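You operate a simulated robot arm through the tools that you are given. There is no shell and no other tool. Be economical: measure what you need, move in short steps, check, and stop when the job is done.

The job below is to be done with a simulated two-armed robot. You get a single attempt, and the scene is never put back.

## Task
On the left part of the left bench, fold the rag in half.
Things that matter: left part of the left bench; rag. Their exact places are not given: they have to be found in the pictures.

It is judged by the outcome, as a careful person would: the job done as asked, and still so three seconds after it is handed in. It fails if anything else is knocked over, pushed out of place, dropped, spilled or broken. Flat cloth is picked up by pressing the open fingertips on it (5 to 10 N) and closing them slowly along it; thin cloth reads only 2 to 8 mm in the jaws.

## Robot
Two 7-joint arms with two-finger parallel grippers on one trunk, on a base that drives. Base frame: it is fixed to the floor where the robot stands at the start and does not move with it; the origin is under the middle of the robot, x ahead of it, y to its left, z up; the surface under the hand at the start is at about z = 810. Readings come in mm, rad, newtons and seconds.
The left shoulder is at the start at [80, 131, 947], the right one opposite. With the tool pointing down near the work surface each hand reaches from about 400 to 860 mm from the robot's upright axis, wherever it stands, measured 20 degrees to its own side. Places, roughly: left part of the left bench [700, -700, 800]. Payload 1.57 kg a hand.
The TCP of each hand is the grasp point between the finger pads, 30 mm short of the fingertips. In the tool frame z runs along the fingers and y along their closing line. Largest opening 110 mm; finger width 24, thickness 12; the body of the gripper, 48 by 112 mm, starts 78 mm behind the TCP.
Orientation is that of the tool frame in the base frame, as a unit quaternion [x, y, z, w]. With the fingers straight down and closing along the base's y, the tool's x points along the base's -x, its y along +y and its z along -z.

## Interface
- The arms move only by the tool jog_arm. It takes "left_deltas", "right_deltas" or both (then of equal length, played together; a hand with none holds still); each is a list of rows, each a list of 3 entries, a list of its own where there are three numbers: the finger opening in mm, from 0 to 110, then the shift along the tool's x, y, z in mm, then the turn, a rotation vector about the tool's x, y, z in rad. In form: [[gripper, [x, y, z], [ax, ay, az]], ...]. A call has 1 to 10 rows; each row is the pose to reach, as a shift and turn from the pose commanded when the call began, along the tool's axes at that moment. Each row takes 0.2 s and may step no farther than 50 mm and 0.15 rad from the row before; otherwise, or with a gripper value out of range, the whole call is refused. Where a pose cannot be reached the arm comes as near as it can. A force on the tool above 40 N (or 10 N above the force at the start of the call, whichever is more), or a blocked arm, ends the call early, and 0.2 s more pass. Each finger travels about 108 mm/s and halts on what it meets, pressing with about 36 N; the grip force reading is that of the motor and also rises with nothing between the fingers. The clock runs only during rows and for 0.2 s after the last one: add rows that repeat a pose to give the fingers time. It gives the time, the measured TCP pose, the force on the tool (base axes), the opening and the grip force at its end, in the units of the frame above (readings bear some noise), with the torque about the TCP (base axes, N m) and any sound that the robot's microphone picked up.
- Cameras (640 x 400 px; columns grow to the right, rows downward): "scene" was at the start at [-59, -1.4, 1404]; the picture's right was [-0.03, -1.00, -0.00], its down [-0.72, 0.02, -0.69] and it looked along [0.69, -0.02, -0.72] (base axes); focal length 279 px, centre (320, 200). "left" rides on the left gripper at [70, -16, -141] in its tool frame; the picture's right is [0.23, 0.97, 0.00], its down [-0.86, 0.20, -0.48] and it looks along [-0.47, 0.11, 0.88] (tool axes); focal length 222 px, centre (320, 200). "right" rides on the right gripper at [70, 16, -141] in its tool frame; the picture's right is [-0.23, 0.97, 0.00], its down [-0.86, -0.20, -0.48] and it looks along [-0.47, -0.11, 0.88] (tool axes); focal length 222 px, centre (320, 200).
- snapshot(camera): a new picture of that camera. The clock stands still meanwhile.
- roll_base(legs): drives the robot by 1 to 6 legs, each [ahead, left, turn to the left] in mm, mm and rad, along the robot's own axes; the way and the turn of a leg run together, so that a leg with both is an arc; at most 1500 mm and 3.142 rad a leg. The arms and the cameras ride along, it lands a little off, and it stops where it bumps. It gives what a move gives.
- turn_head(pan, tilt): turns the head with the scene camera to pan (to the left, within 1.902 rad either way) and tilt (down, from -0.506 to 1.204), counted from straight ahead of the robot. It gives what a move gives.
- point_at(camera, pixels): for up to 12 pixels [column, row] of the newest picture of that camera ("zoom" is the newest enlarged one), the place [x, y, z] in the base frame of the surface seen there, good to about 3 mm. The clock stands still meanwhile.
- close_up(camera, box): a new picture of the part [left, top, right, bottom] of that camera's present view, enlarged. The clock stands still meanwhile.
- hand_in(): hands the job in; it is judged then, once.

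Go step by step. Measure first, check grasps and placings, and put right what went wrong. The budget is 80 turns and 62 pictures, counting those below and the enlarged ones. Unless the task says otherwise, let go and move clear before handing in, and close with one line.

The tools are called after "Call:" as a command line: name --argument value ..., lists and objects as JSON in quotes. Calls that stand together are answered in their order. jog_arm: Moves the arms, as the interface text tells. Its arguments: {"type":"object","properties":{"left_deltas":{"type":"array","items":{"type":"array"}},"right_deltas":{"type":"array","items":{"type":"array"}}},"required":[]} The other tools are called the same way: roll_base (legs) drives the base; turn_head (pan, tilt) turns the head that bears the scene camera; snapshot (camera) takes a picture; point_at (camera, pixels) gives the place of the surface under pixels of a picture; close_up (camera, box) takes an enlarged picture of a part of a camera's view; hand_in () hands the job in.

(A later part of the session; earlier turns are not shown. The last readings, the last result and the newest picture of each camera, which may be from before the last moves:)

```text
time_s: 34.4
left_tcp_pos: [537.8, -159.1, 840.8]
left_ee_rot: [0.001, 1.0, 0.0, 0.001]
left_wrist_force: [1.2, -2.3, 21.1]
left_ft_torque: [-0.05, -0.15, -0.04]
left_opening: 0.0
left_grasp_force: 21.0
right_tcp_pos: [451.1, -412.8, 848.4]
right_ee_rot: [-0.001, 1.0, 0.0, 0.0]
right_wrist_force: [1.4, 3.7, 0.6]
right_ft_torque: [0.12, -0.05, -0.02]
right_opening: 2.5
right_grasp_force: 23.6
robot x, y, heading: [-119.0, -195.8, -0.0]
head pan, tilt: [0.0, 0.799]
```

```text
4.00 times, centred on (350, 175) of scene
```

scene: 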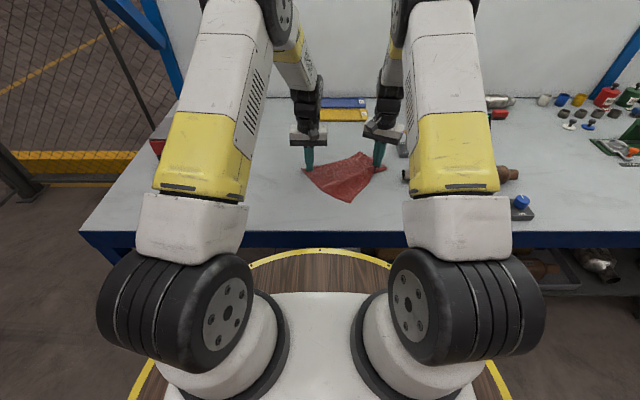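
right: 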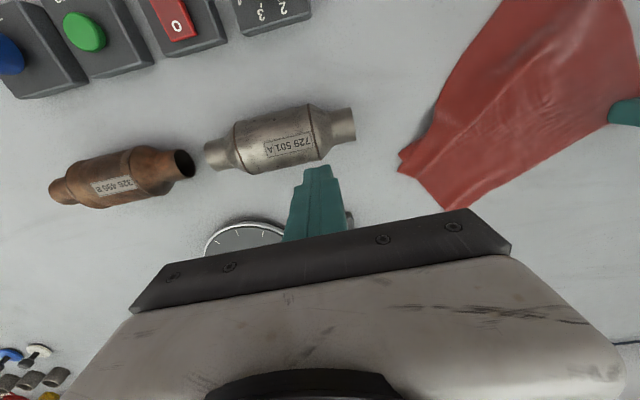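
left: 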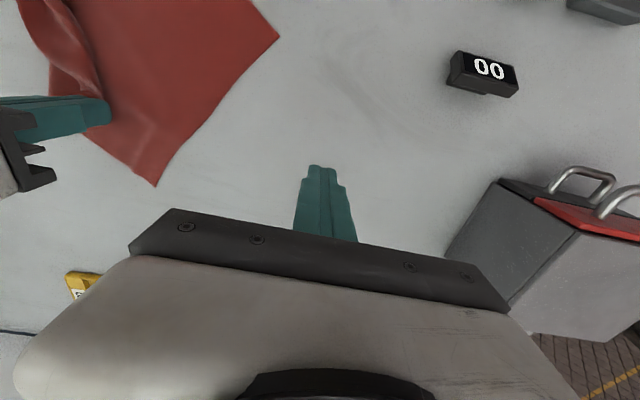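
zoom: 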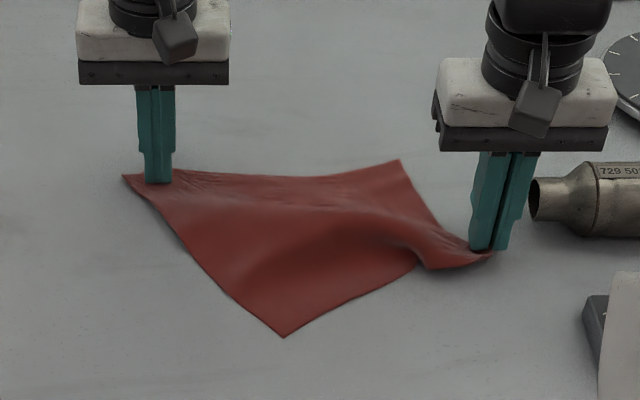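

The rag is almost spread. Lower, release the right corner and rise; then measure.

Call:
jog_arm --right_deltas '[[0, [0, 0, 5], [0, 0, 0]], [15, [0, 0, 5], [0, 0, 0]], [30, [0, 0, 4], [0, 0, 0]], [30, [0, 0, -25], [0, 0, 0]], [30, [0, 0, -60], [0, 0, 0]], [20, [0, -20, -100], [0, 0, 0]], [0, [0, -55, -110], [0, 0, 0]], [0, [0, -90, -110], [0, 0, 0]]]'

Call:
close_up --camera "scene" --box '[270, 125, 430, 225]'

Call:
point_at --camera "zoom" --pixels '[[125, 178], [398, 163], [485, 258], [283, 335], [400, 260], [330, 250], [250, 290], [430, 215]]'

```text
time_s: 36.1
left_tcp_pos: [538.1, -159.0, 841.7]
left_ee_rot: [0.0, 1.0, -0.001, 0.001]
left_wrist_force: [0.7, -3.2, 20.3]
left_ft_torque: [-0.07, -0.15, 0.0]
left_opening: 0.0
left_grasp_force: 21.3
right_tcp_pos: [452.2, -502.5, 956.6]
right_ee_rot: [-0.001, 1.0, 0.0, 0.001]
right_wrist_force: [-1.0, -0.8, -0.3]
right_ft_torque: [0.01, 0.01, -0.01]
right_opening: 0.0
right_grasp_force: 20.9
robot x, y, heading: [-117.1, -193.2, -0.001]
head pan, tilt: [0.0, 0.799]
```

```text
4.00 times, centred on (350, 175) of scene
```

zoom: 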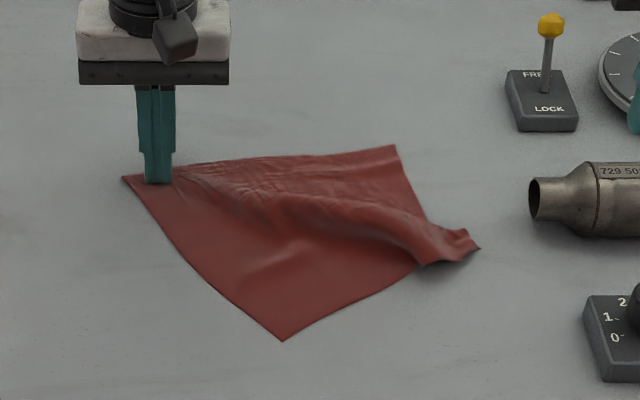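

```text
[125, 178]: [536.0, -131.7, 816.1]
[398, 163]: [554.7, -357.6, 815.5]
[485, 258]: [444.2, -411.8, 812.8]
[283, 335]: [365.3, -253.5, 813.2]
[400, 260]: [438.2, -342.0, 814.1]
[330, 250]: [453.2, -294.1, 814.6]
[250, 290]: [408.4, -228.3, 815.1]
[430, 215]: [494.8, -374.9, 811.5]
```

Corners now: NL (538,-130), FL (~570,-354), FR (450,-410), NR (361,-254). The short diagonal is FL–NR, so I'll press-drag FL outward (+x, +y) with the right fingers while the left pins NL.

Call:
jog_arm --right_deltas '[[0, [-25, 40, 0], [0, 0, 0]], [0, [-50, 80, 0], [0, 0, 0]], [0, [-75, 120, 10], [0, 0, 0]], [0, [-98, 155, 30], [0, 0, 0]], [0, [-104, 160, 70], [0, 0, 0]], [0, [-104, 160, 100], [0, 0, 0]], [0, [-104, 160, 110], [0, 0, 0]], [0, [-104, 160, 113], [0, 0, 0]], [0, [-104, 160, 114.5], [0, 0, 0]], [0, [-104, 160, 114.5], [0, 0, 0]]]'

Call:
close_up --camera "scene" --box '[270, 125, 430, 225]'

```text
time_s: 38.4
left_tcp_pos: [537.6, -160.1, 840.2]
left_ee_rot: [0.001, 1.0, 0.001, 0.001]
left_wrist_force: [0.6, -1.7, 21.8]
left_ft_torque: [0.0, -0.14, 0.02]
left_opening: 0.1
left_grasp_force: 21.2
right_tcp_pos: [554.6, -342.6, 840.4]
right_ee_rot: [0.0, 1.0, 0.0, 0.001]
right_wrist_force: [-0.8, 0.1, 1.8]
right_ft_torque: [0.0, -0.02, -0.01]
right_opening: 0.0
right_grasp_force: 21.4
robot x, y, heading: [-121.3, -190.8, 0.006]
head pan, tilt: [0.0, 0.799]
```

```text
4.00 times, centred on (350, 175) of scene
```

zoom: 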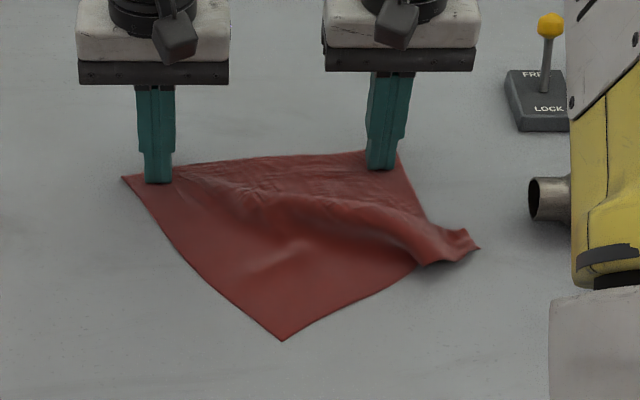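

Call:
jog_arm --right_deltas '[[0, [0, 0, 1.2], [0, 0, 0]], [0, [-9, 4, 1.2], [0, 0, 0]], [0, [-18, 8, 1.2], [0, 0, 0]], [0, [-27, 12, 1.2], [0, 0, 0]], [0, [-36, 16, 1.2], [0, 0, 0]], [0, [-45, 20, 1.2], [0, 0, 0]], [0, [-54, 24, 1.2], [0, 0, 0]], [0, [-63, 28, 1.2], [0, 0, 0]]]'

Call:
close_up --camera "scene" --box '[270, 125, 430, 225]'

```text
time_s: 40.1
left_tcp_pos: [536.9, -158.0, 841.9]
left_ee_rot: [0.001, 1.0, 0.0, 0.001]
left_wrist_force: [3.8, -1.5, 14.2]
left_ft_torque: [0.02, -0.16, -0.04]
left_opening: 0.2
left_grasp_force: 21.2
right_tcp_pos: [617.9, -316.1, 841.4]
right_ee_rot: [-0.001, 1.0, 0.0, 0.002]
right_wrist_force: [-5.1, -1.8, 24.1]
right_ft_torque: [-0.13, 0.03, -0.05]
right_opening: 0.0
right_grasp_force: 21.8
robot x, y, heading: [-114.6, -191.1, 0.007]
head pan, tilt: [0.0, 0.799]
```

```text
4.00 times, centred on (350, 175) of scene
```

zoom: 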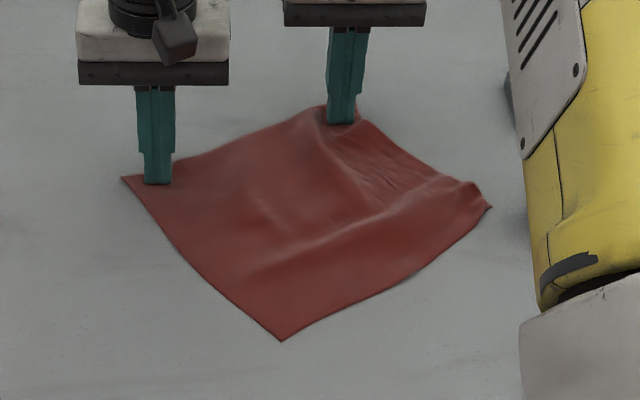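

Much better. FL is near place; now measure the corners again and fix FR, mindful of the converter near (478,-455).

Call:
jog_arm --right_deltas '[[0, [0, 0, -20], [0, 0, 0]], [0, [0, 0, -60], [0, 0, 0]], [0, [25, -20, -80], [0, 0, 0]], [0, [55, -50, -80], [0, 0, 0]], [0, [85, -75, -80], [0, 0, 0]], [0, [115, -75, -80], [0, 0, 0]]]'

Call:
close_up --camera "scene" --box '[270, 125, 430, 225]'

Call:
point_at --camera "zoom" --pixels '[[125, 178], [345, 105], [487, 207], [283, 337], [390, 215], [480, 190], [330, 250], [455, 180]]'

Call:
snapshot --camera "right"

```text
time_s: 41.5
left_tcp_pos: [537.3, -159.5, 840.9]
left_ee_rot: [0.002, 1.0, 0.0, 0.0]
left_wrist_force: [-3.8, -0.3, 21.4]
left_ft_torque: [0.01, 0.06, -0.02]
left_opening: 0.0
left_grasp_force: 21.2
right_tcp_pos: [503.7, -389.0, 921.1]
right_ee_rot: [0.0, 1.0, 0.0, 0.002]
right_wrist_force: [-0.2, 0.1, -0.1]
right_ft_torque: [0.01, 0.03, 0.0]
right_opening: 0.0
right_grasp_force: 21.1
robot x, y, heading: [-116.6, -193.8, 0.002]
head pan, tilt: [0.0, 0.799]
```

```text
4.00 times, centred on (350, 175) of scene
```

zoom: 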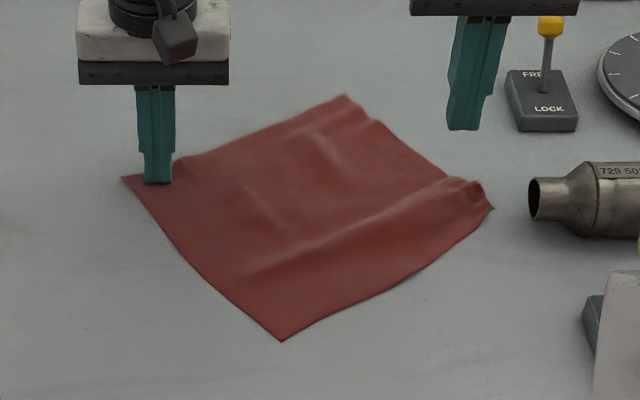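

```text
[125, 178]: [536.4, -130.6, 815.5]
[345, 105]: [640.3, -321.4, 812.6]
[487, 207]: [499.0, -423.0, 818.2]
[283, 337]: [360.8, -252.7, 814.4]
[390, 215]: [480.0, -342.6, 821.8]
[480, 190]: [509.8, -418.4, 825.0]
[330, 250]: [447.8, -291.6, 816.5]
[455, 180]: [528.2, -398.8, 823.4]
```

```text
26 pictures are left
```

right: 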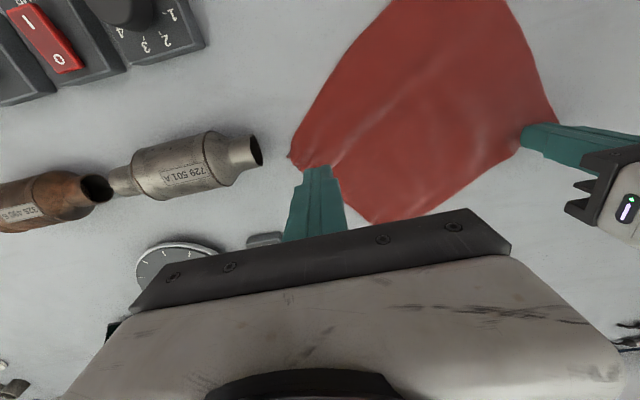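

Only FR is ~30 mm short of square. Press at (500,-393) and drag (-28,-12), staying clear of the converter.

Call:
jog_arm --right_deltas '[[0, [2, -4, 40], [0, 0, 0]], [0, [2, -4, 65], [0, 0, 0]], [0, [2, -4, 76], [0, 0, 0]], [0, [2, -4, 79.5], [0, 0, 0]], [0, [2, -4, 80.5], [0, 0, 0]], [0, [10, -8, 80.5], [0, 0, 0]], [0, [18, -12, 80.5], [0, 0, 0]], [0, [26, -15, 80.5], [0, 0, 0]], [0, [32, -17, 80.5], [0, 0, 0]], [0, [32, -17, 78], [0, 0, 0]]]'

Call:
close_up --camera "scene" --box '[270, 125, 430, 225]'

```text
time_s: 43.8
left_tcp_pos: [537.1, -159.5, 841.8]
left_ee_rot: [0.0, 1.0, -0.001, 0.001]
left_wrist_force: [-2.6, -0.6, 18.0]
left_ft_torque: [-0.01, -0.05, 0.03]
left_opening: 0.0
left_grasp_force: 21.3
right_tcp_pos: [468.7, -407.4, 841.0]
right_ee_rot: [0.0, 1.0, 0.001, -0.001]
right_wrist_force: [1.4, 0.9, 5.6]
right_ft_torque: [0.01, -0.04, -0.01]
right_opening: 0.0
right_grasp_force: 21.6
robot x, y, heading: [-116.5, -195.1, 0.0]
head pan, tilt: [0.0, 0.799]
```

```text
4.00 times, centred on (350, 175) of scene
```

zoom: 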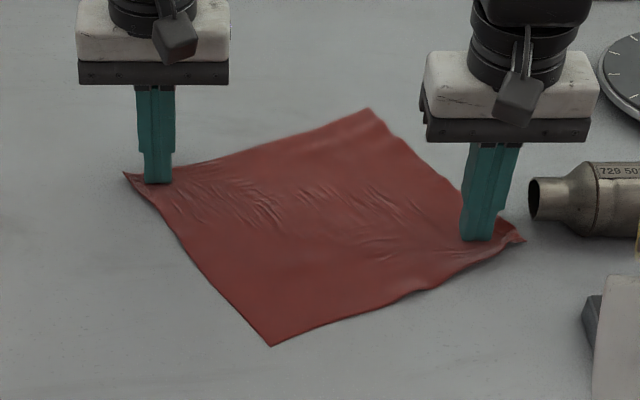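

Nearly square and flat. Lift both hands and measure the corners.

Call:
jog_arm --left_deltas '[[0, [0, 0, -20], [0, 0, 0]], [10, [0, 0, -60], [0, 0, 0]], [24, [0, 30, -100], [0, 0, 0]], [24, [0, 60, -110], [0, 0, 0]]]' --right_deltas '[[0, [0, 0, -20], [0, 0, 0]], [10, [0, 0, -60], [0, 0, 0]], [24, [0, -30, -100], [0, 0, 0]], [24, [0, -60, -110], [0, 0, 0]]]'

Call:
close_up --camera "scene" --box '[270, 125, 430, 225]'

Call:
point_at --camera "zoom" --pixels '[[127, 178], [368, 113], [515, 238], [270, 342], [440, 175], [245, 145], [400, 293], [190, 260], [330, 220], [535, 210]]'

```text
time_s: 44.8
left_tcp_pos: [539.0, -99.6, 954.0]
left_ee_rot: [0.0, 1.0, -0.001, -0.001]
left_wrist_force: [-0.1, 0.8, -0.1]
left_ft_torque: [0.02, 0.0, 0.0]
left_opening: 24.0
left_grasp_force: 0.1
right_tcp_pos: [470.7, -467.5, 955.6]
right_ee_rot: [0.001, 1.0, 0.0, 0.001]
right_wrist_force: [0.3, -0.5, 0.5]
right_ft_torque: [0.02, 0.03, 0.01]
right_opening: 24.1
right_grasp_force: 0.1
robot x, y, heading: [-121.6, -195.3, -0.002]
head pan, tilt: [0.0, 0.799]
```

```text
4.00 times, centred on (350, 175) of scene
```

zoom: 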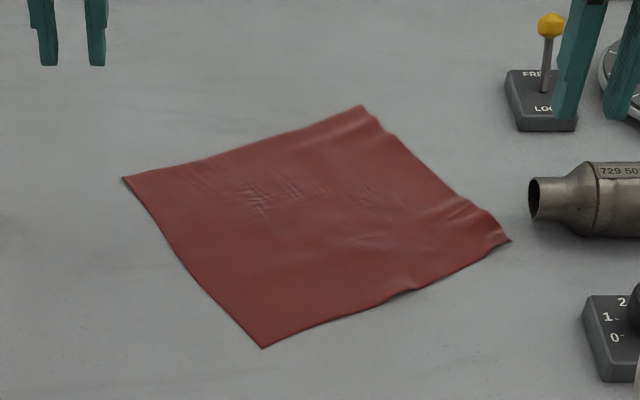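

```text
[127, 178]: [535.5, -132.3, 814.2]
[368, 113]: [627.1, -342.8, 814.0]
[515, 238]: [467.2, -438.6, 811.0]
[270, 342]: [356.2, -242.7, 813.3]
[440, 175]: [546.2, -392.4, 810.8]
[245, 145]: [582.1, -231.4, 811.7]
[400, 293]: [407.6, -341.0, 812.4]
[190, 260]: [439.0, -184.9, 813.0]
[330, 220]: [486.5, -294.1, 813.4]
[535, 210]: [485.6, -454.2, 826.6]
```

The rag is again a good ~225 x 205 rectangle: NL (537,-129), FL (637,-340), FR (464,-435), NR (351,-236). I'll fold the FL–FR edge onto NL–NR with vertical hands, pinching with the closing line square to the edge. First shift the base right 90 mm to centre the work.

Call:
roll_base --legs '[[0, -90, 0]]'

```text
time_s: 45.9
left_tcp_pos: [539.8, -186.4, 953.1]
left_ee_rot: [0.001, 1.0, 0.0, 0.001]
left_wrist_force: [-0.7, 0.2, -0.4]
left_ft_torque: [-0.01, -0.01, 0.0]
left_opening: 23.9
left_grasp_force: 0.1
right_tcp_pos: [471.1, -556.0, 953.3]
right_ee_rot: [0.0, 1.0, 0.001, 0.002]
right_wrist_force: [-0.5, -0.4, 0.0]
right_ft_torque: [0.03, 0.0, -0.01]
right_opening: 23.8
right_grasp_force: 0.1
robot x, y, heading: [-116.1, -284.2, 0.003]
head pan, tilt: [0.0, 0.799]
```

Call:
jog_arm --left_deltas '[[24, [-13, -30, 0], [0, 0, -0.08]], [24, [-27, -60, 0], [0, 0, -0.16]], [24, [-41, -90, 10], [0, 0, -0.24]], [24, [-54, -120, 30], [0, 0, -0.32]], [24, [-68, -153, 50], [0, 0, -0.4]], [24, [-68, -153, 80], [0, 0, -0.48]], [24, [-68, -153, 92], [0, 0, -0.48]], [24, [-68, -153, 92], [0, 0, -0.48]]]' --right_deltas '[[24, [-2, 30, 0], [0, 0, -0.08]], [24, [-4, 60, 0], [0, 0, -0.16]], [24, [-6, 90, 10], [0, 0, -0.24]], [24, [-8, 120, 30], [0, 0, -0.32]], [24, [-8, 146, 50], [0, 0, -0.4]], [24, [-8, 146, 80], [0, 0, -0.48]], [24, [-8, 146, 92], [0, 0, -0.48]], [24, [-8, 146, 92], [0, 0, -0.48]]]'

Call:
snapshot --camera "scene"

Call:
close_up --camera "scene" --box '[250, 125, 410, 225]'

```text
time_s: 47.6
left_tcp_pos: [608.4, -341.0, 861.6]
left_ee_rot: [-0.237, 0.972, 0.0, 0.0]
left_wrist_force: [0.1, 0.3, 0.9]
left_ft_torque: [0.0, -0.02, 0.0]
left_opening: 24.1
left_grasp_force: 0.1
right_tcp_pos: [478.3, -409.1, 863.3]
right_ee_rot: [-0.238, 0.971, -0.001, 0.001]
right_wrist_force: [0.4, 0.1, 0.3]
right_ft_torque: [0.0, -0.01, 0.0]
right_opening: 24.2
right_grasp_force: 0.1
robot x, y, heading: [-117.4, -278.9, 0.0]
head pan, tilt: [0.0, 0.799]
```

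```text
23 pictures are left
```

scene: 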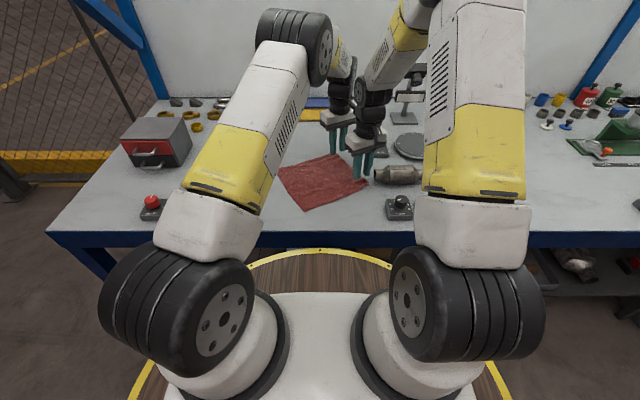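

```text
4.00 times, centred on (330, 175) of scene
```

zoom: 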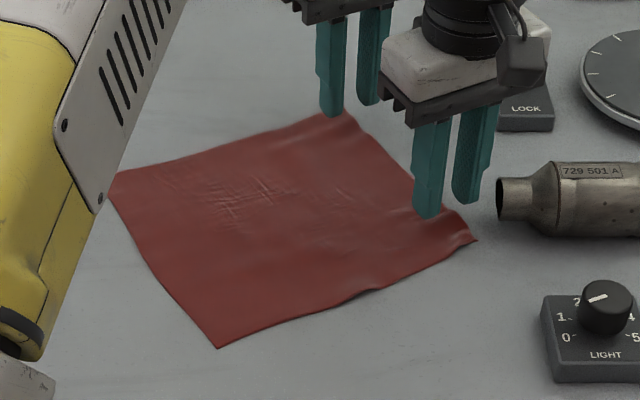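

Aligned, clear of the converter. Lower both to contact.

Call:
jog_arm --left_deltas '[[24, [0, 0, 10], [0, 0, 0]], [24, [0, 0, 17], [0, 0, 0]], [24, [0, 0, 19.5], [0, 0, 0]], [24, [0, 0, 20.5], [0, 0, 0]], [24, [0, 0, 20.5], [0, 0, 0]]]' --right_deltas '[[24, [0, 0, 10], [0, 0, 0]], [24, [0, 0, 18], [0, 0, 0]], [24, [0, 0, 21], [0, 0, 0]], [24, [0, 0, 22], [0, 0, 0]], [24, [0, 0, 22], [0, 0, 0]]]'

Call:
close_up --camera "scene" --box '[320, 135, 384, 175]'

Call:
snapshot --camera "left"

```text
time_s: 48.9
left_tcp_pos: [607.9, -341.5, 841.3]
left_ee_rot: [-0.237, 0.972, -0.001, 0.001]
left_wrist_force: [0.6, -0.6, 9.2]
left_ft_torque: [0.11, 0.06, -0.01]
left_opening: 23.5
left_grasp_force: 0.1
right_tcp_pos: [478.6, -408.7, 840.3]
right_ee_rot: [-0.238, 0.971, 0.0, 0.001]
right_wrist_force: [-2.3, 0.0, 17.6]
right_ft_torque: [-0.04, 0.06, 0.0]
right_opening: 23.8
right_grasp_force: 0.1
robot x, y, heading: [-116.9, -282.2, 0.001]
head pan, tilt: [0.0, 0.799]
```

```text
10.00 times, centred on (352, 155) of scene
```

zoom: 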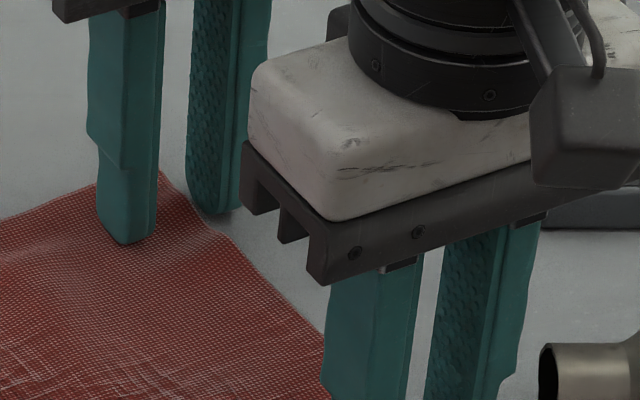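

```text
20 pictures are left
```

left: 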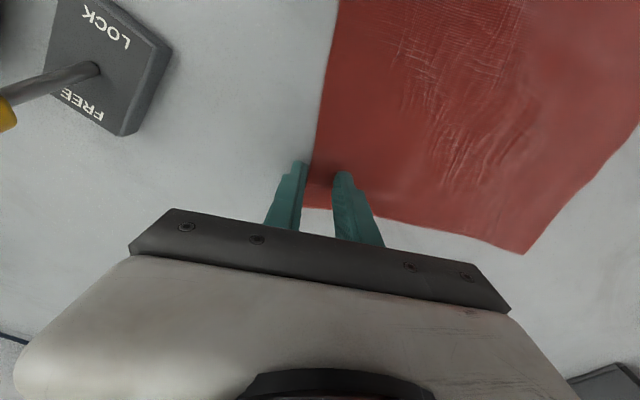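

Left outer finger is just off the edge. Shift both hands inward (left 8 mm, right 5 mm), re-press and then close.

Call:
jog_arm --left_deltas '[[24, [0, 0, -4], [0, 0, 0]], [24, [0, 8, -4], [0, 0, 0]], [24, [0, 8, -1], [0, 0, 0]], [24, [0, 8, 0], [0, 0, 0]], [24, [0, 8, 0.3], [0, 0, 0]], [24, [0, 8, 0.3], [0, 0, 0]]]' --right_deltas '[[24, [0, 0, -4], [0, 0, 0]], [24, [0, 5, -4], [0, 0, 0]], [24, [0, 5, -1], [0, 0, 0]], [24, [0, 5, -0.5], [0, 0, 0]], [24, [0, 5, -0.3], [0, 0, 0]], [24, [0, 5, -0.3], [0, 0, 0]]]'

```text
time_s: 50.2
left_tcp_pos: [602.7, -333.1, 841.6]
left_ee_rot: [-0.237, 0.972, -0.001, 0.001]
left_wrist_force: [-1.2, 1.1, 14.7]
left_ft_torque: [0.08, 0.15, -0.03]
left_opening: 23.8
left_grasp_force: 0.1
right_tcp_pos: [475.5, -405.5, 841.4]
right_ee_rot: [-0.237, 0.971, 0.0, 0.0]
right_wrist_force: [-1.0, 1.0, 6.8]
right_ft_torque: [-0.03, 0.03, -0.03]
right_opening: 23.6
right_grasp_force: 0.0
robot x, y, heading: [-118.2, -283.9, 0.005]
head pan, tilt: [0.0, 0.799]
```

Left 15 N, right 7 N: good. Press the right 0.3 mm more and close both slowly.

Call:
jog_arm --left_deltas '[[24, [0, 0, 0], [0, 0, 0]], [21, [0, 0, 0], [0, 0, 0]], [18, [0, 0, 0], [0, 0, 0]], [15, [0, 0, 0], [0, 0, 0]], [12, [0, 0, 0], [0, 0, 0]], [9, [0, 0, 0], [0, 0, 0]], [6, [0, 0, 0], [0, 0, 0]], [3, [0, 0, 0], [0, 0, 0]], [0, [0, 0, 0], [0, 0, 0]], [0, [0, 0, 0], [0, 0, 0]]]' --right_deltas '[[24, [0, 0, 0.4], [0, 0, 0]], [21, [0, 0, 0.4], [0, 0, 0]], [18, [0, 0, 0.4], [0, 0, 0]], [15, [0, 0, 0.4], [0, 0, 0]], [12, [0, 0, 0.4], [0, 0, 0]], [9, [0, 0, 0.4], [0, 0, 0]], [6, [0, 0, 0.4], [0, 0, 0]], [3, [0, 0, 0.4], [0, 0, 0]], [0, [0, 0, 0.4], [0, 0, 0]], [0, [0, 0, 0.4], [0, 0, 0]]]'

Call:
snapshot --camera "left"

```text
time_s: 52.5
left_tcp_pos: [602.0, -332.9, 840.7]
left_ee_rot: [-0.237, 0.972, 0.001, 0.001]
left_wrist_force: [-1.9, 3.0, 28.5]
left_ft_torque: [0.1, 0.2, -0.05]
left_opening: 2.6
left_grasp_force: 24.3
right_tcp_pos: [475.7, -405.5, 841.6]
right_ee_rot: [-0.237, 0.971, -0.001, 0.001]
right_wrist_force: [1.1, -2.3, 17.8]
right_ft_torque: [-0.12, -0.01, -0.01]
right_opening: 2.3
right_grasp_force: 23.7
robot x, y, heading: [-118.1, -283.0, 0.004]
head pan, tilt: [0.0, 0.799]
```

```text
19 pictures are left
```

left: 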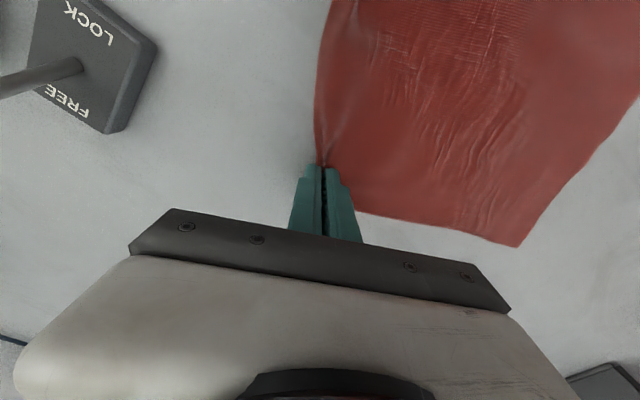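

Both pinches hold (2.6 and 2.3 mm). Carry the edge up and halfway over, both hands together, vertical.

Call:
jog_arm --left_deltas '[[0, [0, 0, -12], [0, 0, 0]], [0, [0, 2, -28], [0, 0, 0]], [0, [0, 8, -45], [0, 0, 0]], [0, [0, 18, -62], [0, 0, 0]], [0, [0, 32, -76], [0, 0, 0]], [0, [0, 50, -86], [0, 0, 0]], [0, [0, 70, -92], [0, 0, 0]], [0, [0, 90, -94], [0, 0, 0]], [0, [0, 105, -94], [0, 0, 0]]]' --right_deltas '[[0, [0, 0, -12], [0, 0, 0]], [0, [0, 2, -28], [0, 0, 0]], [0, [0, 8, -45], [0, 0, 0]], [0, [0, 18, -62], [0, 0, 0]], [0, [0, 32, -76], [0, 0, 0]], [0, [0, 50, -86], [0, 0, 0]], [0, [0, 70, -92], [0, 0, 0]], [0, [0, 90, -94], [0, 0, 0]], [0, [0, 105, -94], [0, 0, 0]]]'

Call:
close_up --camera "scene" --box '[230, 105, 422, 225]'

```text
time_s: 54.5
left_tcp_pos: [556.0, -238.9, 933.7]
left_ee_rot: [-0.237, 0.972, 0.0, 0.0]
left_wrist_force: [0.2, -0.6, 1.2]
left_ft_torque: [0.0, 0.01, 0.02]
left_opening: 2.4
left_grasp_force: 23.9
right_tcp_pos: [427.7, -312.3, 934.5]
right_ee_rot: [-0.238, 0.971, 0.0, 0.001]
right_wrist_force: [0.5, 0.2, 0.7]
right_ft_torque: [0.03, -0.02, 0.02]
right_opening: 2.0
right_grasp_force: 23.7
robot x, y, heading: [-118.4, -281.0, 0.001]
head pan, tilt: [0.0, 0.799]
```

```text
3.33 times, centred on (326, 165) of scene
```

zoom: 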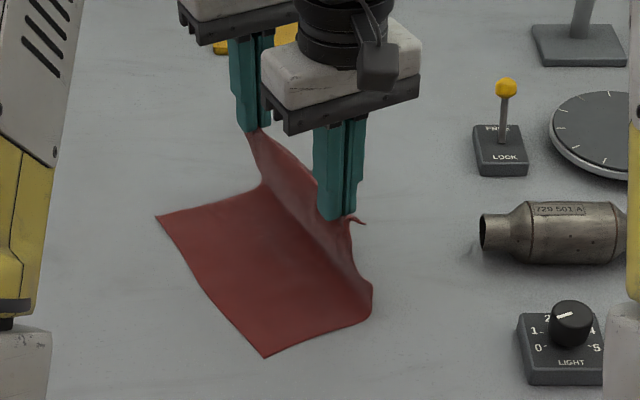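

Excellent: both hands hold the edge up over a clean fold line. Check the resting corners before laying down.

Call:
point_at --camera "zoom" --pixels '[[161, 217], [266, 352], [210, 285], [262, 185], [370, 315], [290, 250]]'

```text
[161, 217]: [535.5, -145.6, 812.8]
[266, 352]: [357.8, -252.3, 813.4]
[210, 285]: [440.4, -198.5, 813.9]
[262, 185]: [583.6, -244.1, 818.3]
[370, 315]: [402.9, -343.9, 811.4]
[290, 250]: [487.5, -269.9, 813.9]
```

Corner edge NL (538,-141)–NR (352,-248) is parallel to the hands' line and centred; 94 mm remain. Lay the edge down, 80 mm further and 89 mm lower.

Call:
jog_arm --left_deltas '[[0, [0, 12, 3], [0, 0, 0]], [0, [1, 26, 10], [0, 0, 0]], [0, [2, 40, 20], [0, 0, 0]], [0, [2, 53, 33], [0, 0, 0]], [0, [3, 64, 48], [0, 0, 0]], [0, [3, 72, 63], [0, 0, 0]], [0, [3, 77, 76], [0, 0, 0]], [0, [3, 80, 85], [0, 0, 0]], [0, [3, 80, 89], [0, 0, 0]], [0, [3, 80, 89], [0, 0, 0]]]' --right_deltas '[[0, [0, 12, 3], [0, 0, 0]], [0, [1, 26, 10], [0, 0, 0]], [0, [2, 40, 20], [0, 0, 0]], [0, [2, 53, 33], [0, 0, 0]], [0, [3, 64, 48], [0, 0, 0]], [0, [3, 72, 63], [0, 0, 0]], [0, [3, 77, 76], [0, 0, 0]], [0, [3, 80, 85], [0, 0, 0]], [0, [3, 80, 89], [0, 0, 0]], [0, [3, 80, 89], [0, 0, 0]]]'

Call:
close_up --camera "scene" --box '[230, 105, 422, 225]'

```text
time_s: 56.6
left_tcp_pos: [517.2, -169.7, 843.6]
left_ee_rot: [-0.237, 0.972, 0.0, 0.001]
left_wrist_force: [0.5, 0.0, 0.1]
left_ft_torque: [-0.03, -0.02, 0.0]
left_opening: 2.2
left_grasp_force: 24.0
right_tcp_pos: [388.3, -242.1, 844.3]
right_ee_rot: [-0.238, 0.971, -0.001, 0.0]
right_wrist_force: [0.0, 0.0, -0.3]
right_ft_torque: [-0.03, 0.0, 0.04]
right_opening: 2.2
right_grasp_force: 23.3
robot x, y, heading: [-116.1, -283.6, 0.002]
head pan, tilt: [0.0, 0.799]
```

```text
3.33 times, centred on (326, 165) of scene
```

zoom: 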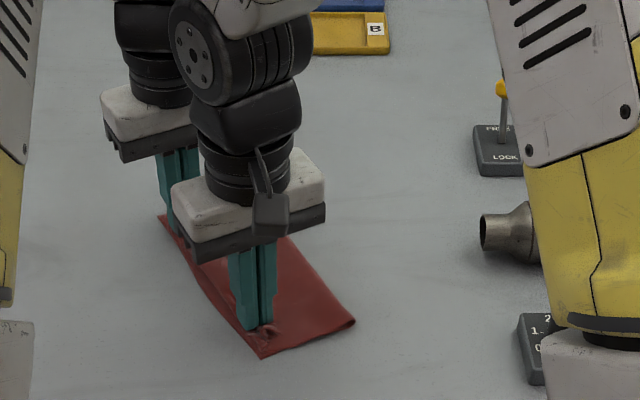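

The half is laid over cleanly. Touch down lightly, open and rise straight up.

Call:
jog_arm --left_deltas '[[0, [0, 0, 1], [0, 0, 0]], [8, [0, 0, 1], [0, 0, 0]], [18, [0, 0, 0], [0, 0, 0]], [26, [0, 0, 0], [0, 0, 0]], [26, [0, 0, -15], [0, 0, 0]], [26, [0, 0, -45], [0, 0, 0]], [26, [0, 0, -85], [0, 0, 0]], [26, [0, 40, -110], [0, 0, 0]], [20, [0, 80, -120], [0, 0, 0]]]' --right_deltas '[[0, [0, 0, 1], [0, 0, 0]], [8, [0, 0, 1], [0, 0, 0]], [18, [0, 0, 0], [0, 0, 0]], [26, [0, 0, 0], [0, 0, 0]], [26, [0, 0, -15], [0, 0, 0]], [26, [0, 0, -45], [0, 0, 0]], [26, [0, 0, -85], [0, 0, 0]], [26, [0, -40, -110], [0, 0, 0]], [20, [0, -80, -120], [0, 0, 0]]]'

Call:
close_up --camera "scene" --box '[230, 125, 390, 225]'

Call:
point_at --camera "zoom" --pixels '[[70, 270], [100, 300], [255, 210], [150, 335], [380, 300], [250, 340], [150, 250], [200, 230]]'

```text
time_s: 58.6
left_tcp_pos: [480.0, -96.4, 965.8]
left_ee_rot: [-0.236, 0.972, 0.0, 0.0]
left_wrist_force: [0.2, 0.1, 0.0]
left_ft_torque: [0.01, 0.02, 0.03]
left_opening: 20.0
left_grasp_force: 0.0
right_tcp_pos: [425.4, -314.3, 965.5]
right_ee_rot: [-0.239, 0.971, 0.0, 0.0]
right_wrist_force: [0.1, -0.1, -0.4]
right_ft_torque: [0.01, 0.0, 0.01]
right_opening: 20.1
right_grasp_force: 0.1
robot x, y, heading: [-115.3, -287.4, -0.001]
head pan, tilt: [0.0, 0.799]
```

```text
4.00 times, centred on (310, 175) of scene
```

zoom: 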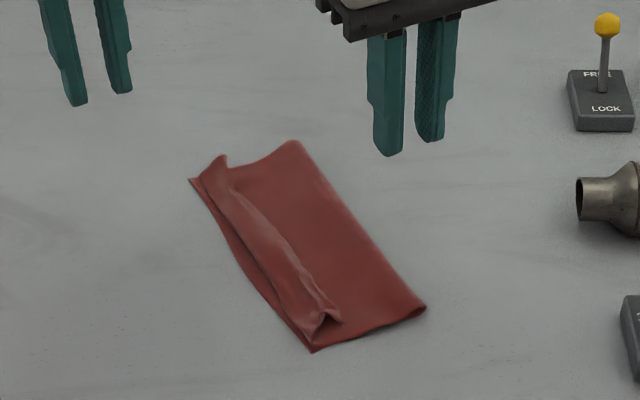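

```text
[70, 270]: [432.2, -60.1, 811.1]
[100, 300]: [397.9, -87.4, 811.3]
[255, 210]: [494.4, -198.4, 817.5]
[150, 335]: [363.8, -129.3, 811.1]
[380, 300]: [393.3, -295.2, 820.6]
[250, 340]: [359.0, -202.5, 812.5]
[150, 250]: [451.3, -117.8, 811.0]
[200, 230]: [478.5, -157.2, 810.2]
```

A good fold, with the top edge curled back in a ~20 mm strip. Look closer at it.

Call:
close_up --camera "scene" --box '[270, 155, 350, 215]'

Call:
point_at --camera "zoom" --pixels '[[82, 160], [120, 130], [330, 250], [350, 290], [320, 330], [250, 300], [200, 180], [450, 260], [240, 240], [180, 200]]'

```text
6.67 times, centred on (310, 185) of scene
```

zoom: 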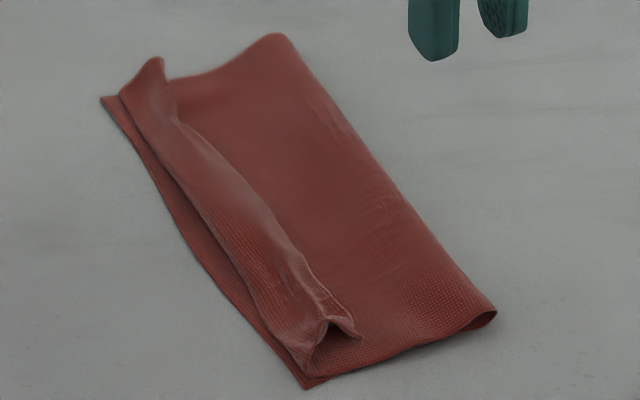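

```text
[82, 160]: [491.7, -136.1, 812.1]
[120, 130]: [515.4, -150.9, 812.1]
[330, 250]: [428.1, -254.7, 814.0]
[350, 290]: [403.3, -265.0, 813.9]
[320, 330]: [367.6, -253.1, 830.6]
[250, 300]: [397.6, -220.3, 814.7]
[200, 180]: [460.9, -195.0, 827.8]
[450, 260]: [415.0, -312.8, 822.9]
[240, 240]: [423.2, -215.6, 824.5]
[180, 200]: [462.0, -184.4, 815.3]
```

The strip stands as a small tent (apex z≈828) just outside the pinch line. I'll place closed fingertips on its inner side, ~3 mm above the cloth, and sweep outward to roll it open.

Call:
jog_arm --left_deltas '[[10, [0, -40, 0], [0, 0, 0]], [0, [0, -80, 10], [0, 0, 0]], [0, [1, -118, 20], [0, 0, 0]], [0, [1, -118, 60], [0, 0, 0]], [0, [1, -118, 95], [0, 0, 0]], [0, [1, -118, 113], [0, 0, 0]], [0, [1, -118, 117], [0, 0, 0]], [0, [1, -118, 117], [0, 0, 0]]]' --right_deltas '[[10, [0, 15, 0], [0, 0, 0]], [0, [0, 30, 10], [0, 0, 0]], [0, [0, 46, 20], [0, 0, 0]], [0, [0, 46, 60], [0, 0, 0]], [0, [0, 46, 95], [0, 0, 0]], [0, [0, 46, 113], [0, 0, 0]], [0, [0, 46, 117], [0, 0, 0]], [0, [0, 46, 117], [0, 0, 0]]]'

Call:
close_up --camera "scene" --box '[270, 155, 350, 215]'

```text
time_s: 60.5
left_tcp_pos: [531.1, -204.7, 846.8]
left_ee_rot: [-0.237, 0.972, 0.0, 0.0]
left_wrist_force: [-0.4, 0.0, 0.4]
left_ft_torque: [-0.02, -0.03, 0.0]
left_opening: 0.1
left_grasp_force: 21.2
right_tcp_pos: [404.9, -272.5, 847.4]
right_ee_rot: [-0.238, 0.971, 0.0, 0.001]
right_wrist_force: [-0.4, 0.4, -0.5]
right_ft_torque: [-0.02, 0.0, 0.01]
right_opening: 0.0
right_grasp_force: 21.0
robot x, y, heading: [-120.7, -281.0, 0.005]
head pan, tilt: [0.0, 0.799]
```

```text
6.67 times, centred on (310, 185) of scene
```

zoom: 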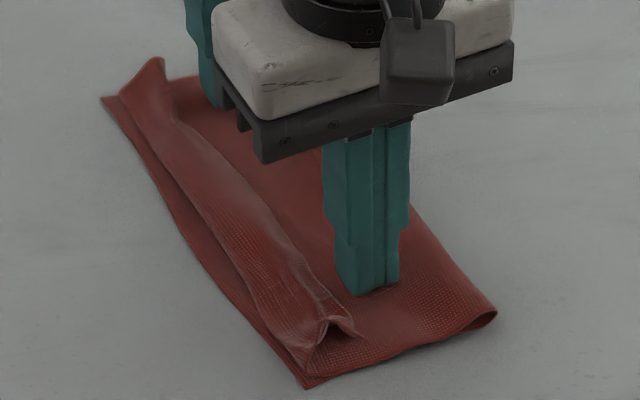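

Call:
jog_arm --left_deltas '[[0, [0, 8, 1], [0, 0, 0]], [0, [0, 15, 1], [0, 0, 0]], [0, [0, 22, 1], [0, 0, 0]], [0, [0, 29, 1], [0, 0, 0]], [0, [0, 36, 1], [0, 0, 0]], [0, [0, 43, 1], [0, 0, 0]], [0, [0, 50, 1], [0, 0, 0]], [0, [0, 57, 1], [0, 0, 0]], [0, [0, 64, 1], [0, 0, 0]]]' --right_deltas '[[0, [0, 8, 1], [0, 0, 0]], [0, [0, 15, 1], [0, 0, 0]], [0, [0, 22, 1], [0, 0, 0]], [0, [0, 29, 1], [0, 0, 0]], [0, [0, 36, 1], [0, 0, 0]], [0, [0, 43, 1], [0, 0, 0]], [0, [0, 50, 1], [0, 0, 0]], [0, [0, 57, 1], [0, 0, 0]], [0, [0, 64, 1], [0, 0, 0]]]'

Call:
close_up --camera "scene" --box '[270, 155, 350, 215]'

```text
time_s: 62.5
left_tcp_pos: [503.8, -147.3, 845.4]
left_ee_rot: [-0.237, 0.972, 0.0, 0.0]
left_wrist_force: [0.5, 0.5, -0.9]
left_ft_torque: [0.0, -0.01, 0.0]
left_opening: 0.3
left_grasp_force: 21.2
right_tcp_pos: [375.4, -216.1, 846.5]
right_ee_rot: [-0.238, 0.971, -0.001, 0.001]
right_wrist_force: [0.2, 0.2, 0.2]
right_ft_torque: [0.01, 0.01, 0.01]
right_opening: 0.0
right_grasp_force: 21.9
robot x, y, heading: [-115.3, -279.1, 0.001]
head pan, tilt: [0.0, 0.799]
```

```text
6.67 times, centred on (310, 185) of scene
```

zoom: 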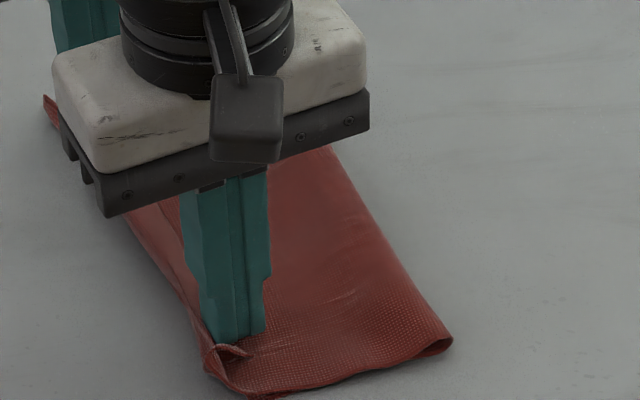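

Call:
jog_arm --left_deltas '[[0, [0, 0, -20], [0, 0, 0]], [0, [0, 0, -60], [0, 0, 0]], [0, [0, 40, -85], [0, 0, 0]], [0, [0, 60, -100], [0, 0, 0]]]' --right_deltas '[[0, [0, 0, -20], [0, 0, 0]], [0, [0, 0, -60], [0, 0, 0]], [0, [0, -40, -85], [0, 0, 0]], [0, [0, -80, -110], [0, 0, 0]]]'

Call:
close_up --camera "scene" --box '[260, 155, 340, 215]'

```text
time_s: 63.5
left_tcp_pos: [475.6, -94.2, 946.9]
left_ee_rot: [-0.237, 0.972, 0.0, -0.001]
left_wrist_force: [0.3, 1.1, 0.5]
left_ft_torque: [-0.04, 0.0, 0.0]
left_opening: 0.1
left_grasp_force: 21.4
right_tcp_pos: [411.2, -286.3, 958.9]
right_ee_rot: [-0.238, 0.971, -0.001, 0.0]
right_wrist_force: [0.0, 0.6, 0.2]
right_ft_torque: [-0.01, 0.02, 0.01]
right_opening: 0.3
right_grasp_force: 21.4
robot x, y, heading: [-120.2, -282.6, 0.004]
head pan, tilt: [0.0, 0.799]
```

```text
6.67 times, centred on (300, 185) of scene
```

zoom: 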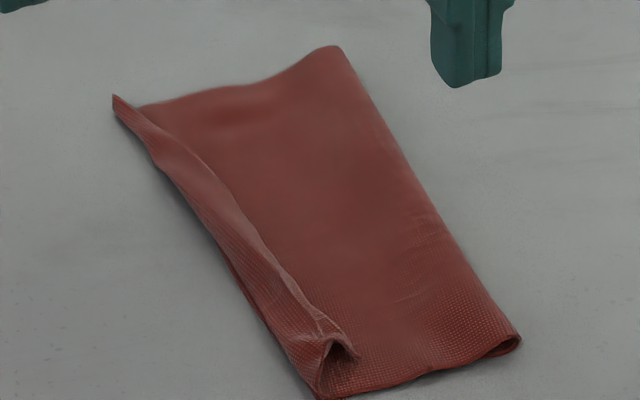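

The finger rode over the strip and merely shifted the rag a little. Next try: pin the body with the right hand near the fold and sweep with the left tip in light contact. Measure first.

Call:
point_at --camera "zoom" --pixels '[[117, 100], [330, 55], [510, 338], [320, 392], [352, 354], [325, 322], [265, 245], [245, 265], [290, 262], [180, 165], [400, 240], [160, 115]]'

```text
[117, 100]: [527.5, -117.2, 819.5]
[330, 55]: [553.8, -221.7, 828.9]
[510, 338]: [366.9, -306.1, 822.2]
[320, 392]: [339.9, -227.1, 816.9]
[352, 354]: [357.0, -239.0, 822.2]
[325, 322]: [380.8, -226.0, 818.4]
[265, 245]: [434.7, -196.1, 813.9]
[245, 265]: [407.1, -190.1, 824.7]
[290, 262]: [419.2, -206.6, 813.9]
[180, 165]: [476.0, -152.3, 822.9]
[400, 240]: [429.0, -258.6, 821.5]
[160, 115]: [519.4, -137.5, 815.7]
```

Call:
jog_arm --left_deltas '[[0, [2, -40, 0], [0, 0, 0]], [0, [6, -88, 5], [0, 0, 0]], [0, [6, -88, 50], [0, 0, 0]], [0, [6, -88, 85], [0, 0, 0]], [0, [6, -88, 98], [0, 0, 0]], [0, [6, -88, 102], [0, 0, 0]], [0, [6, -88, 103], [0, 0, 0]], [0, [6, -88, 103], [0, 0, 0]]]' --right_deltas '[[0, [-16, 23, 0], [0, 0, 0]], [0, [-16, 23, 40], [0, 0, 0]], [0, [-16, 23, 80], [0, 0, 0]], [0, [-16, 23, 105], [0, 0, 0]], [0, [-16, 23, 113], [0, 0, 0]], [0, [-16, 23, 116], [0, 0, 0]], [0, [-16, 23, 117], [0, 0, 0]], [0, [-16, 23, 117], [0, 0, 0]]]'

```text
time_s: 65.2
left_tcp_pos: [509.4, -175.2, 842.7]
left_ee_rot: [-0.236, 0.972, -0.001, 0.001]
left_wrist_force: [0.1, -0.4, -0.7]
left_ft_torque: [0.01, -0.02, -0.02]
left_opening: 0.0
left_grasp_force: 21.2
right_tcp_pos: [415.6, -259.7, 841.3]
right_ee_rot: [-0.237, 0.972, 0.0, 0.003]
right_wrist_force: [-4.2, -4.2, 37.5]
right_ft_torque: [-0.15, 0.25, -0.01]
right_opening: 0.0
right_grasp_force: 21.5
robot x, y, heading: [-118.3, -284.2, -0.001]
head pan, tilt: [0.0, 0.799]
```

Right pins firmly (ease 0.8 mm); left is about to touch. Lower 1 mm and sweep outward slowly.

Call:
jog_arm --left_deltas '[[0, [0, 0, 1], [0, 0, 0]], [0, [0, 5, 1], [0, 0, 0]], [0, [0, 11, 1], [0, 0, 0]], [0, [0, 17, 1], [0, 0, 0]], [0, [0, 23, 1], [0, 0, 0]], [0, [0, 30, 1], [0, 0, 0]], [0, [0, 37, 1], [0, 0, 0]], [0, [0, 44, 1], [0, 0, 0]], [0, [0, 51, 0], [0, 0, 0]]]' --right_deltas '[[0, [0, 0, -0.8], [0, 0, 0]], [0, [0, 0, -0.8], [0, 0, 0]], [0, [0, 0, -0.8], [0, 0, 0]], [0, [0, 0, -0.8], [0, 0, 0]], [0, [0, 0, -0.8], [0, 0, 0]], [0, [0, 0, -0.8], [0, 0, 0]], [0, [0, 0, -0.8], [0, 0, 0]], [0, [0, 0, -0.8], [0, 0, 0]], [0, [0, 0, -0.8], [0, 0, 0]]]'

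Call:
close_up --camera "scene" --box '[260, 155, 340, 215]'

```text
time_s: 67.2
left_tcp_pos: [486.4, -128.4, 844.5]
left_ee_rot: [-0.237, 0.971, 0.0, 0.001]
left_wrist_force: [0.2, 0.5, 0.1]
left_ft_torque: [-0.02, 0.0, -0.01]
left_opening: 0.3
left_grasp_force: 21.6
right_tcp_pos: [414.4, -260.5, 840.6]
right_ee_rot: [-0.237, 0.971, 0.001, 0.003]
right_wrist_force: [2.6, -0.3, 31.3]
right_ft_torque: [-0.01, 0.01, 0.02]
right_opening: 0.0
right_grasp_force: 21.4
robot x, y, heading: [-117.6, -284.6, -0.0]
head pan, tilt: [0.0, 0.799]
```

```text
6.67 times, centred on (300, 185) of scene
```

zoom: 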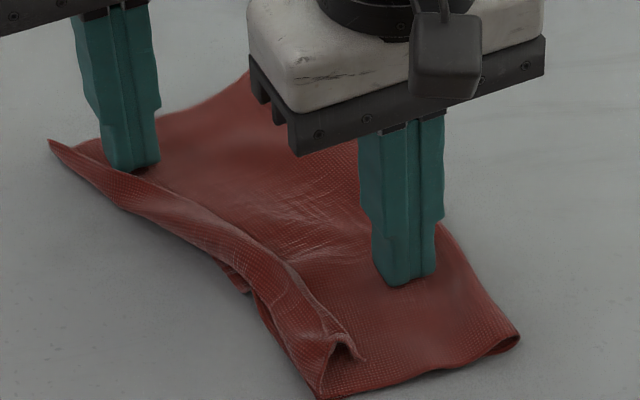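

The sweep pushes the strip but it doesn't roll over. New idea: pinch only the flap with the left hand turned 90° (closing along the edge) and lay it outward. Lift the left hand and rotate it, keeping the right pin.

Call:
jog_arm --left_deltas '[[0, [0, 0, -20], [0, 0, 0]], [0, [0, 0, -60], [0, 0, 0.14]], [0, [0, 20, -80], [0, 0, 0.28]], [0, [0, 30, -80], [0, 0, 0.42]], [0, [0, 30, -80], [0, 0, 0.56]], [0, [0, 30, -80], [0, 0, 0.7]], [0, [0, 30, -80], [0, 0, 0.84]], [0, [0, 30, -80], [0, 0, 0.98]], [10, [0, 30, -80], [0, 0, 1.12]], [20, [0, 30, -80], [0, 0, 1.26]]]'

Call:
close_up --camera "scene" --box '[260, 155, 340, 215]'

Call:
point_at --camera "zoom" --pixels '[[60, 150], [110, 180], [160, 190], [200, 210], [240, 240], [290, 290], [345, 345], [140, 210], [190, 245], [320, 395], [250, 290], [150, 170]]'

```text
time_s: 69.5
left_tcp_pos: [473.0, -103.4, 924.4]
left_ee_rot: [0.383, 0.924, 0.0, 0.0]
left_wrist_force: [0.2, 0.3, 1.4]
left_ft_torque: [-0.02, 0.02, -0.02]
left_opening: 20.1
left_grasp_force: 0.0
right_tcp_pos: [416.0, -258.6, 841.9]
right_ee_rot: [-0.237, 0.972, -0.001, 0.001]
right_wrist_force: [4.8, 0.1, 34.0]
right_ft_torque: [0.01, -0.05, 0.02]
right_opening: 0.2
right_grasp_force: 21.0
robot x, y, heading: [-116.8, -279.3, 0.01]
head pan, tilt: [0.0, 0.799]
```

```text
6.67 times, centred on (300, 185) of scene
```

zoom: 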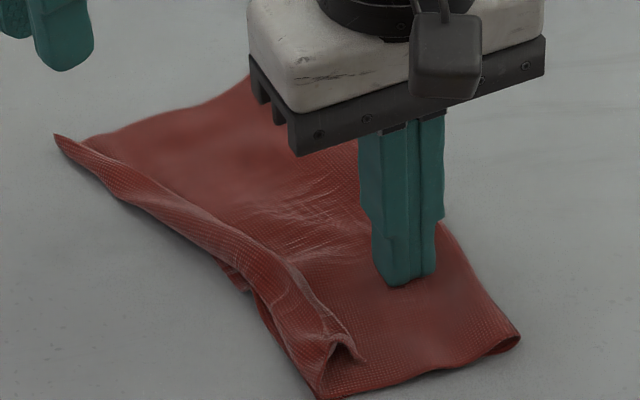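

```text
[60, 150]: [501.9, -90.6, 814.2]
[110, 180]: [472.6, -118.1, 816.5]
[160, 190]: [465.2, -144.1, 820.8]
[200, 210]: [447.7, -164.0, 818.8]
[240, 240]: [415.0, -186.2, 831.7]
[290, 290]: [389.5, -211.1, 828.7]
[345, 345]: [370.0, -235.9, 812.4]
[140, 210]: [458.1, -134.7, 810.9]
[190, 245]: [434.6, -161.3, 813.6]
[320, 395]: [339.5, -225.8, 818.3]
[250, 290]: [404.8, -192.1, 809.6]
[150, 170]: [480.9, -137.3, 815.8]
```

The left hand's closing line now matches the local strip direction. Lower it onto the strip at about (450,-160) with light contact.

Call:
jog_arm --left_deltas '[[20, [-12, -28, 0], [0, 0, 0]], [20, [-24, -56.5, 20], [0, 0, 0]], [20, [-24, -56.5, 55], [0, 0, 0]], [20, [-24, -56.5, 70], [0, 0, 0]], [20, [-24, -56.5, 76], [0, 0, 0]], [20, [-24, -56.5, 79], [0, 0, 0]], [20, [-24, -56.5, 79], [0, 0, 0]]]'

Call:
close_up --camera "scene" --box '[260, 155, 340, 215]'

```text
time_s: 71.0
left_tcp_pos: [450.8, -159.6, 845.7]
left_ee_rot: [0.381, 0.924, 0.001, 0.0]
left_wrist_force: [3.0, 3.9, 4.1]
left_ft_torque: [-0.52, 0.51, -0.07]
left_opening: 20.2
left_grasp_force: 0.0
right_tcp_pos: [415.3, -259.2, 842.2]
right_ee_rot: [-0.238, 0.971, 0.0, 0.001]
right_wrist_force: [3.2, -1.5, 35.2]
right_ft_torque: [0.29, -0.52, 0.26]
right_opening: 0.0
right_grasp_force: 21.4
robot x, y, heading: [-119.1, -280.5, 0.001]
head pan, tilt: [0.0, 0.799]
```

```text
6.67 times, centred on (300, 185) of scene
```

zoom: 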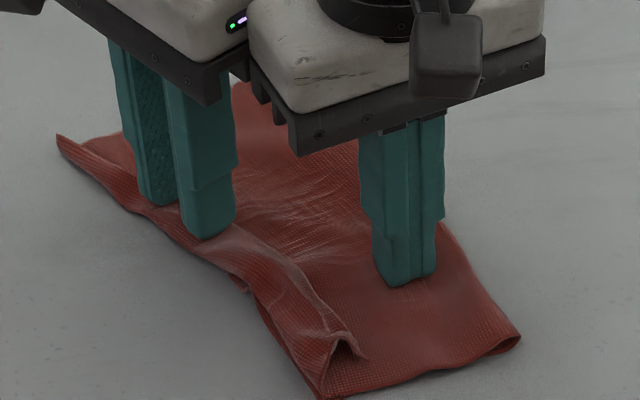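

The two gripper bodies touch. Raise the right hand away first.

Call:
jog_arm --right_deltas '[[0, [4, -3, -8], [0, 0, 0]], [0, [10, -8, -25], [0, 0, 0]], [0, [25, -25, -60], [0, 0, 0]], [0, [35, -50, -90], [0, 0, 0]], [0, [40, -90, -110], [0, 0, 0]], [0, [40, -120, -110], [0, 0, 0]]]'

```text
time_s: 72.5
left_tcp_pos: [450.2, -161.0, 845.0]
left_ee_rot: [0.381, 0.925, 0.0, -0.001]
left_wrist_force: [1.1, -0.2, 0.5]
left_ft_torque: [0.0, 0.03, -0.01]
left_opening: 19.9
left_grasp_force: 0.0
right_tcp_pos: [435.4, -382.9, 950.6]
right_ee_rot: [-0.239, 0.971, -0.001, 0.0]
right_wrist_force: [-0.9, -0.2, -0.2]
right_ft_torque: [-0.04, 0.0, 0.03]
right_opening: 0.0
right_grasp_force: 21.7
robot x, y, heading: [-113.7, -281.9, 0.007]
head pan, tilt: [0.0, 0.799]
```

Now press the left lightly and close slowly.

Call:
jog_arm --left_deltas '[[20, [0, 0, 1], [0, 0, 0]], [20, [0, 0, 1.7], [0, 0, 0]], [17, [0, 0, 1.7], [0, 0, 0]], [14, [0, 0, 1.7], [0, 0, 0]], [11, [0, 0, 1.7], [0, 0, 0]], [8, [0, 0, 1.7], [0, 0, 0]], [5, [0, 0, 1.7], [0, 0, 0]], [2, [0, 0, 1.7], [0, 0, 0]], [0, [0, 0, 1.7], [0, 0, 0]], [0, [0, 0, 1.7], [0, 0, 0]]]'

Call:
close_up --camera "scene" --box '[260, 155, 340, 215]'

```text
time_s: 74.7
left_tcp_pos: [450.0, -160.1, 842.2]
left_ee_rot: [0.381, 0.924, 0.001, 0.0]
left_wrist_force: [-0.2, 0.2, 4.0]
left_ft_torque: [-0.03, -0.03, -0.02]
left_opening: 0.2
left_grasp_force: 21.7
right_tcp_pos: [436.3, -382.1, 951.7]
right_ee_rot: [-0.238, 0.971, -0.001, 0.001]
right_wrist_force: [0.3, 0.0, 0.3]
right_ft_torque: [-0.01, 0.0, 0.01]
right_opening: 0.0
right_grasp_force: 21.0
robot x, y, heading: [-116.1, -283.5, -0.0]
head pan, tilt: [0.0, 0.799]
```

```text
6.67 times, centred on (300, 185) of scene
```

zoom: 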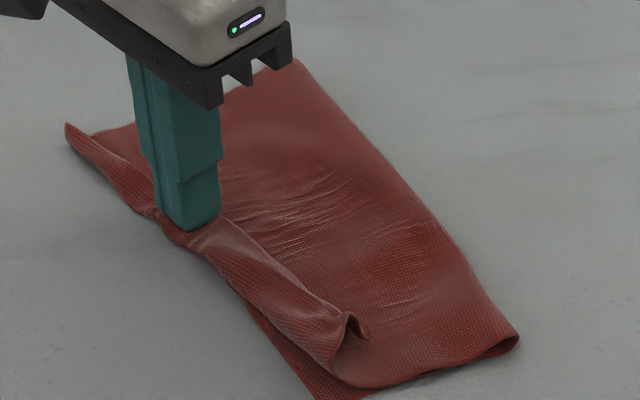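

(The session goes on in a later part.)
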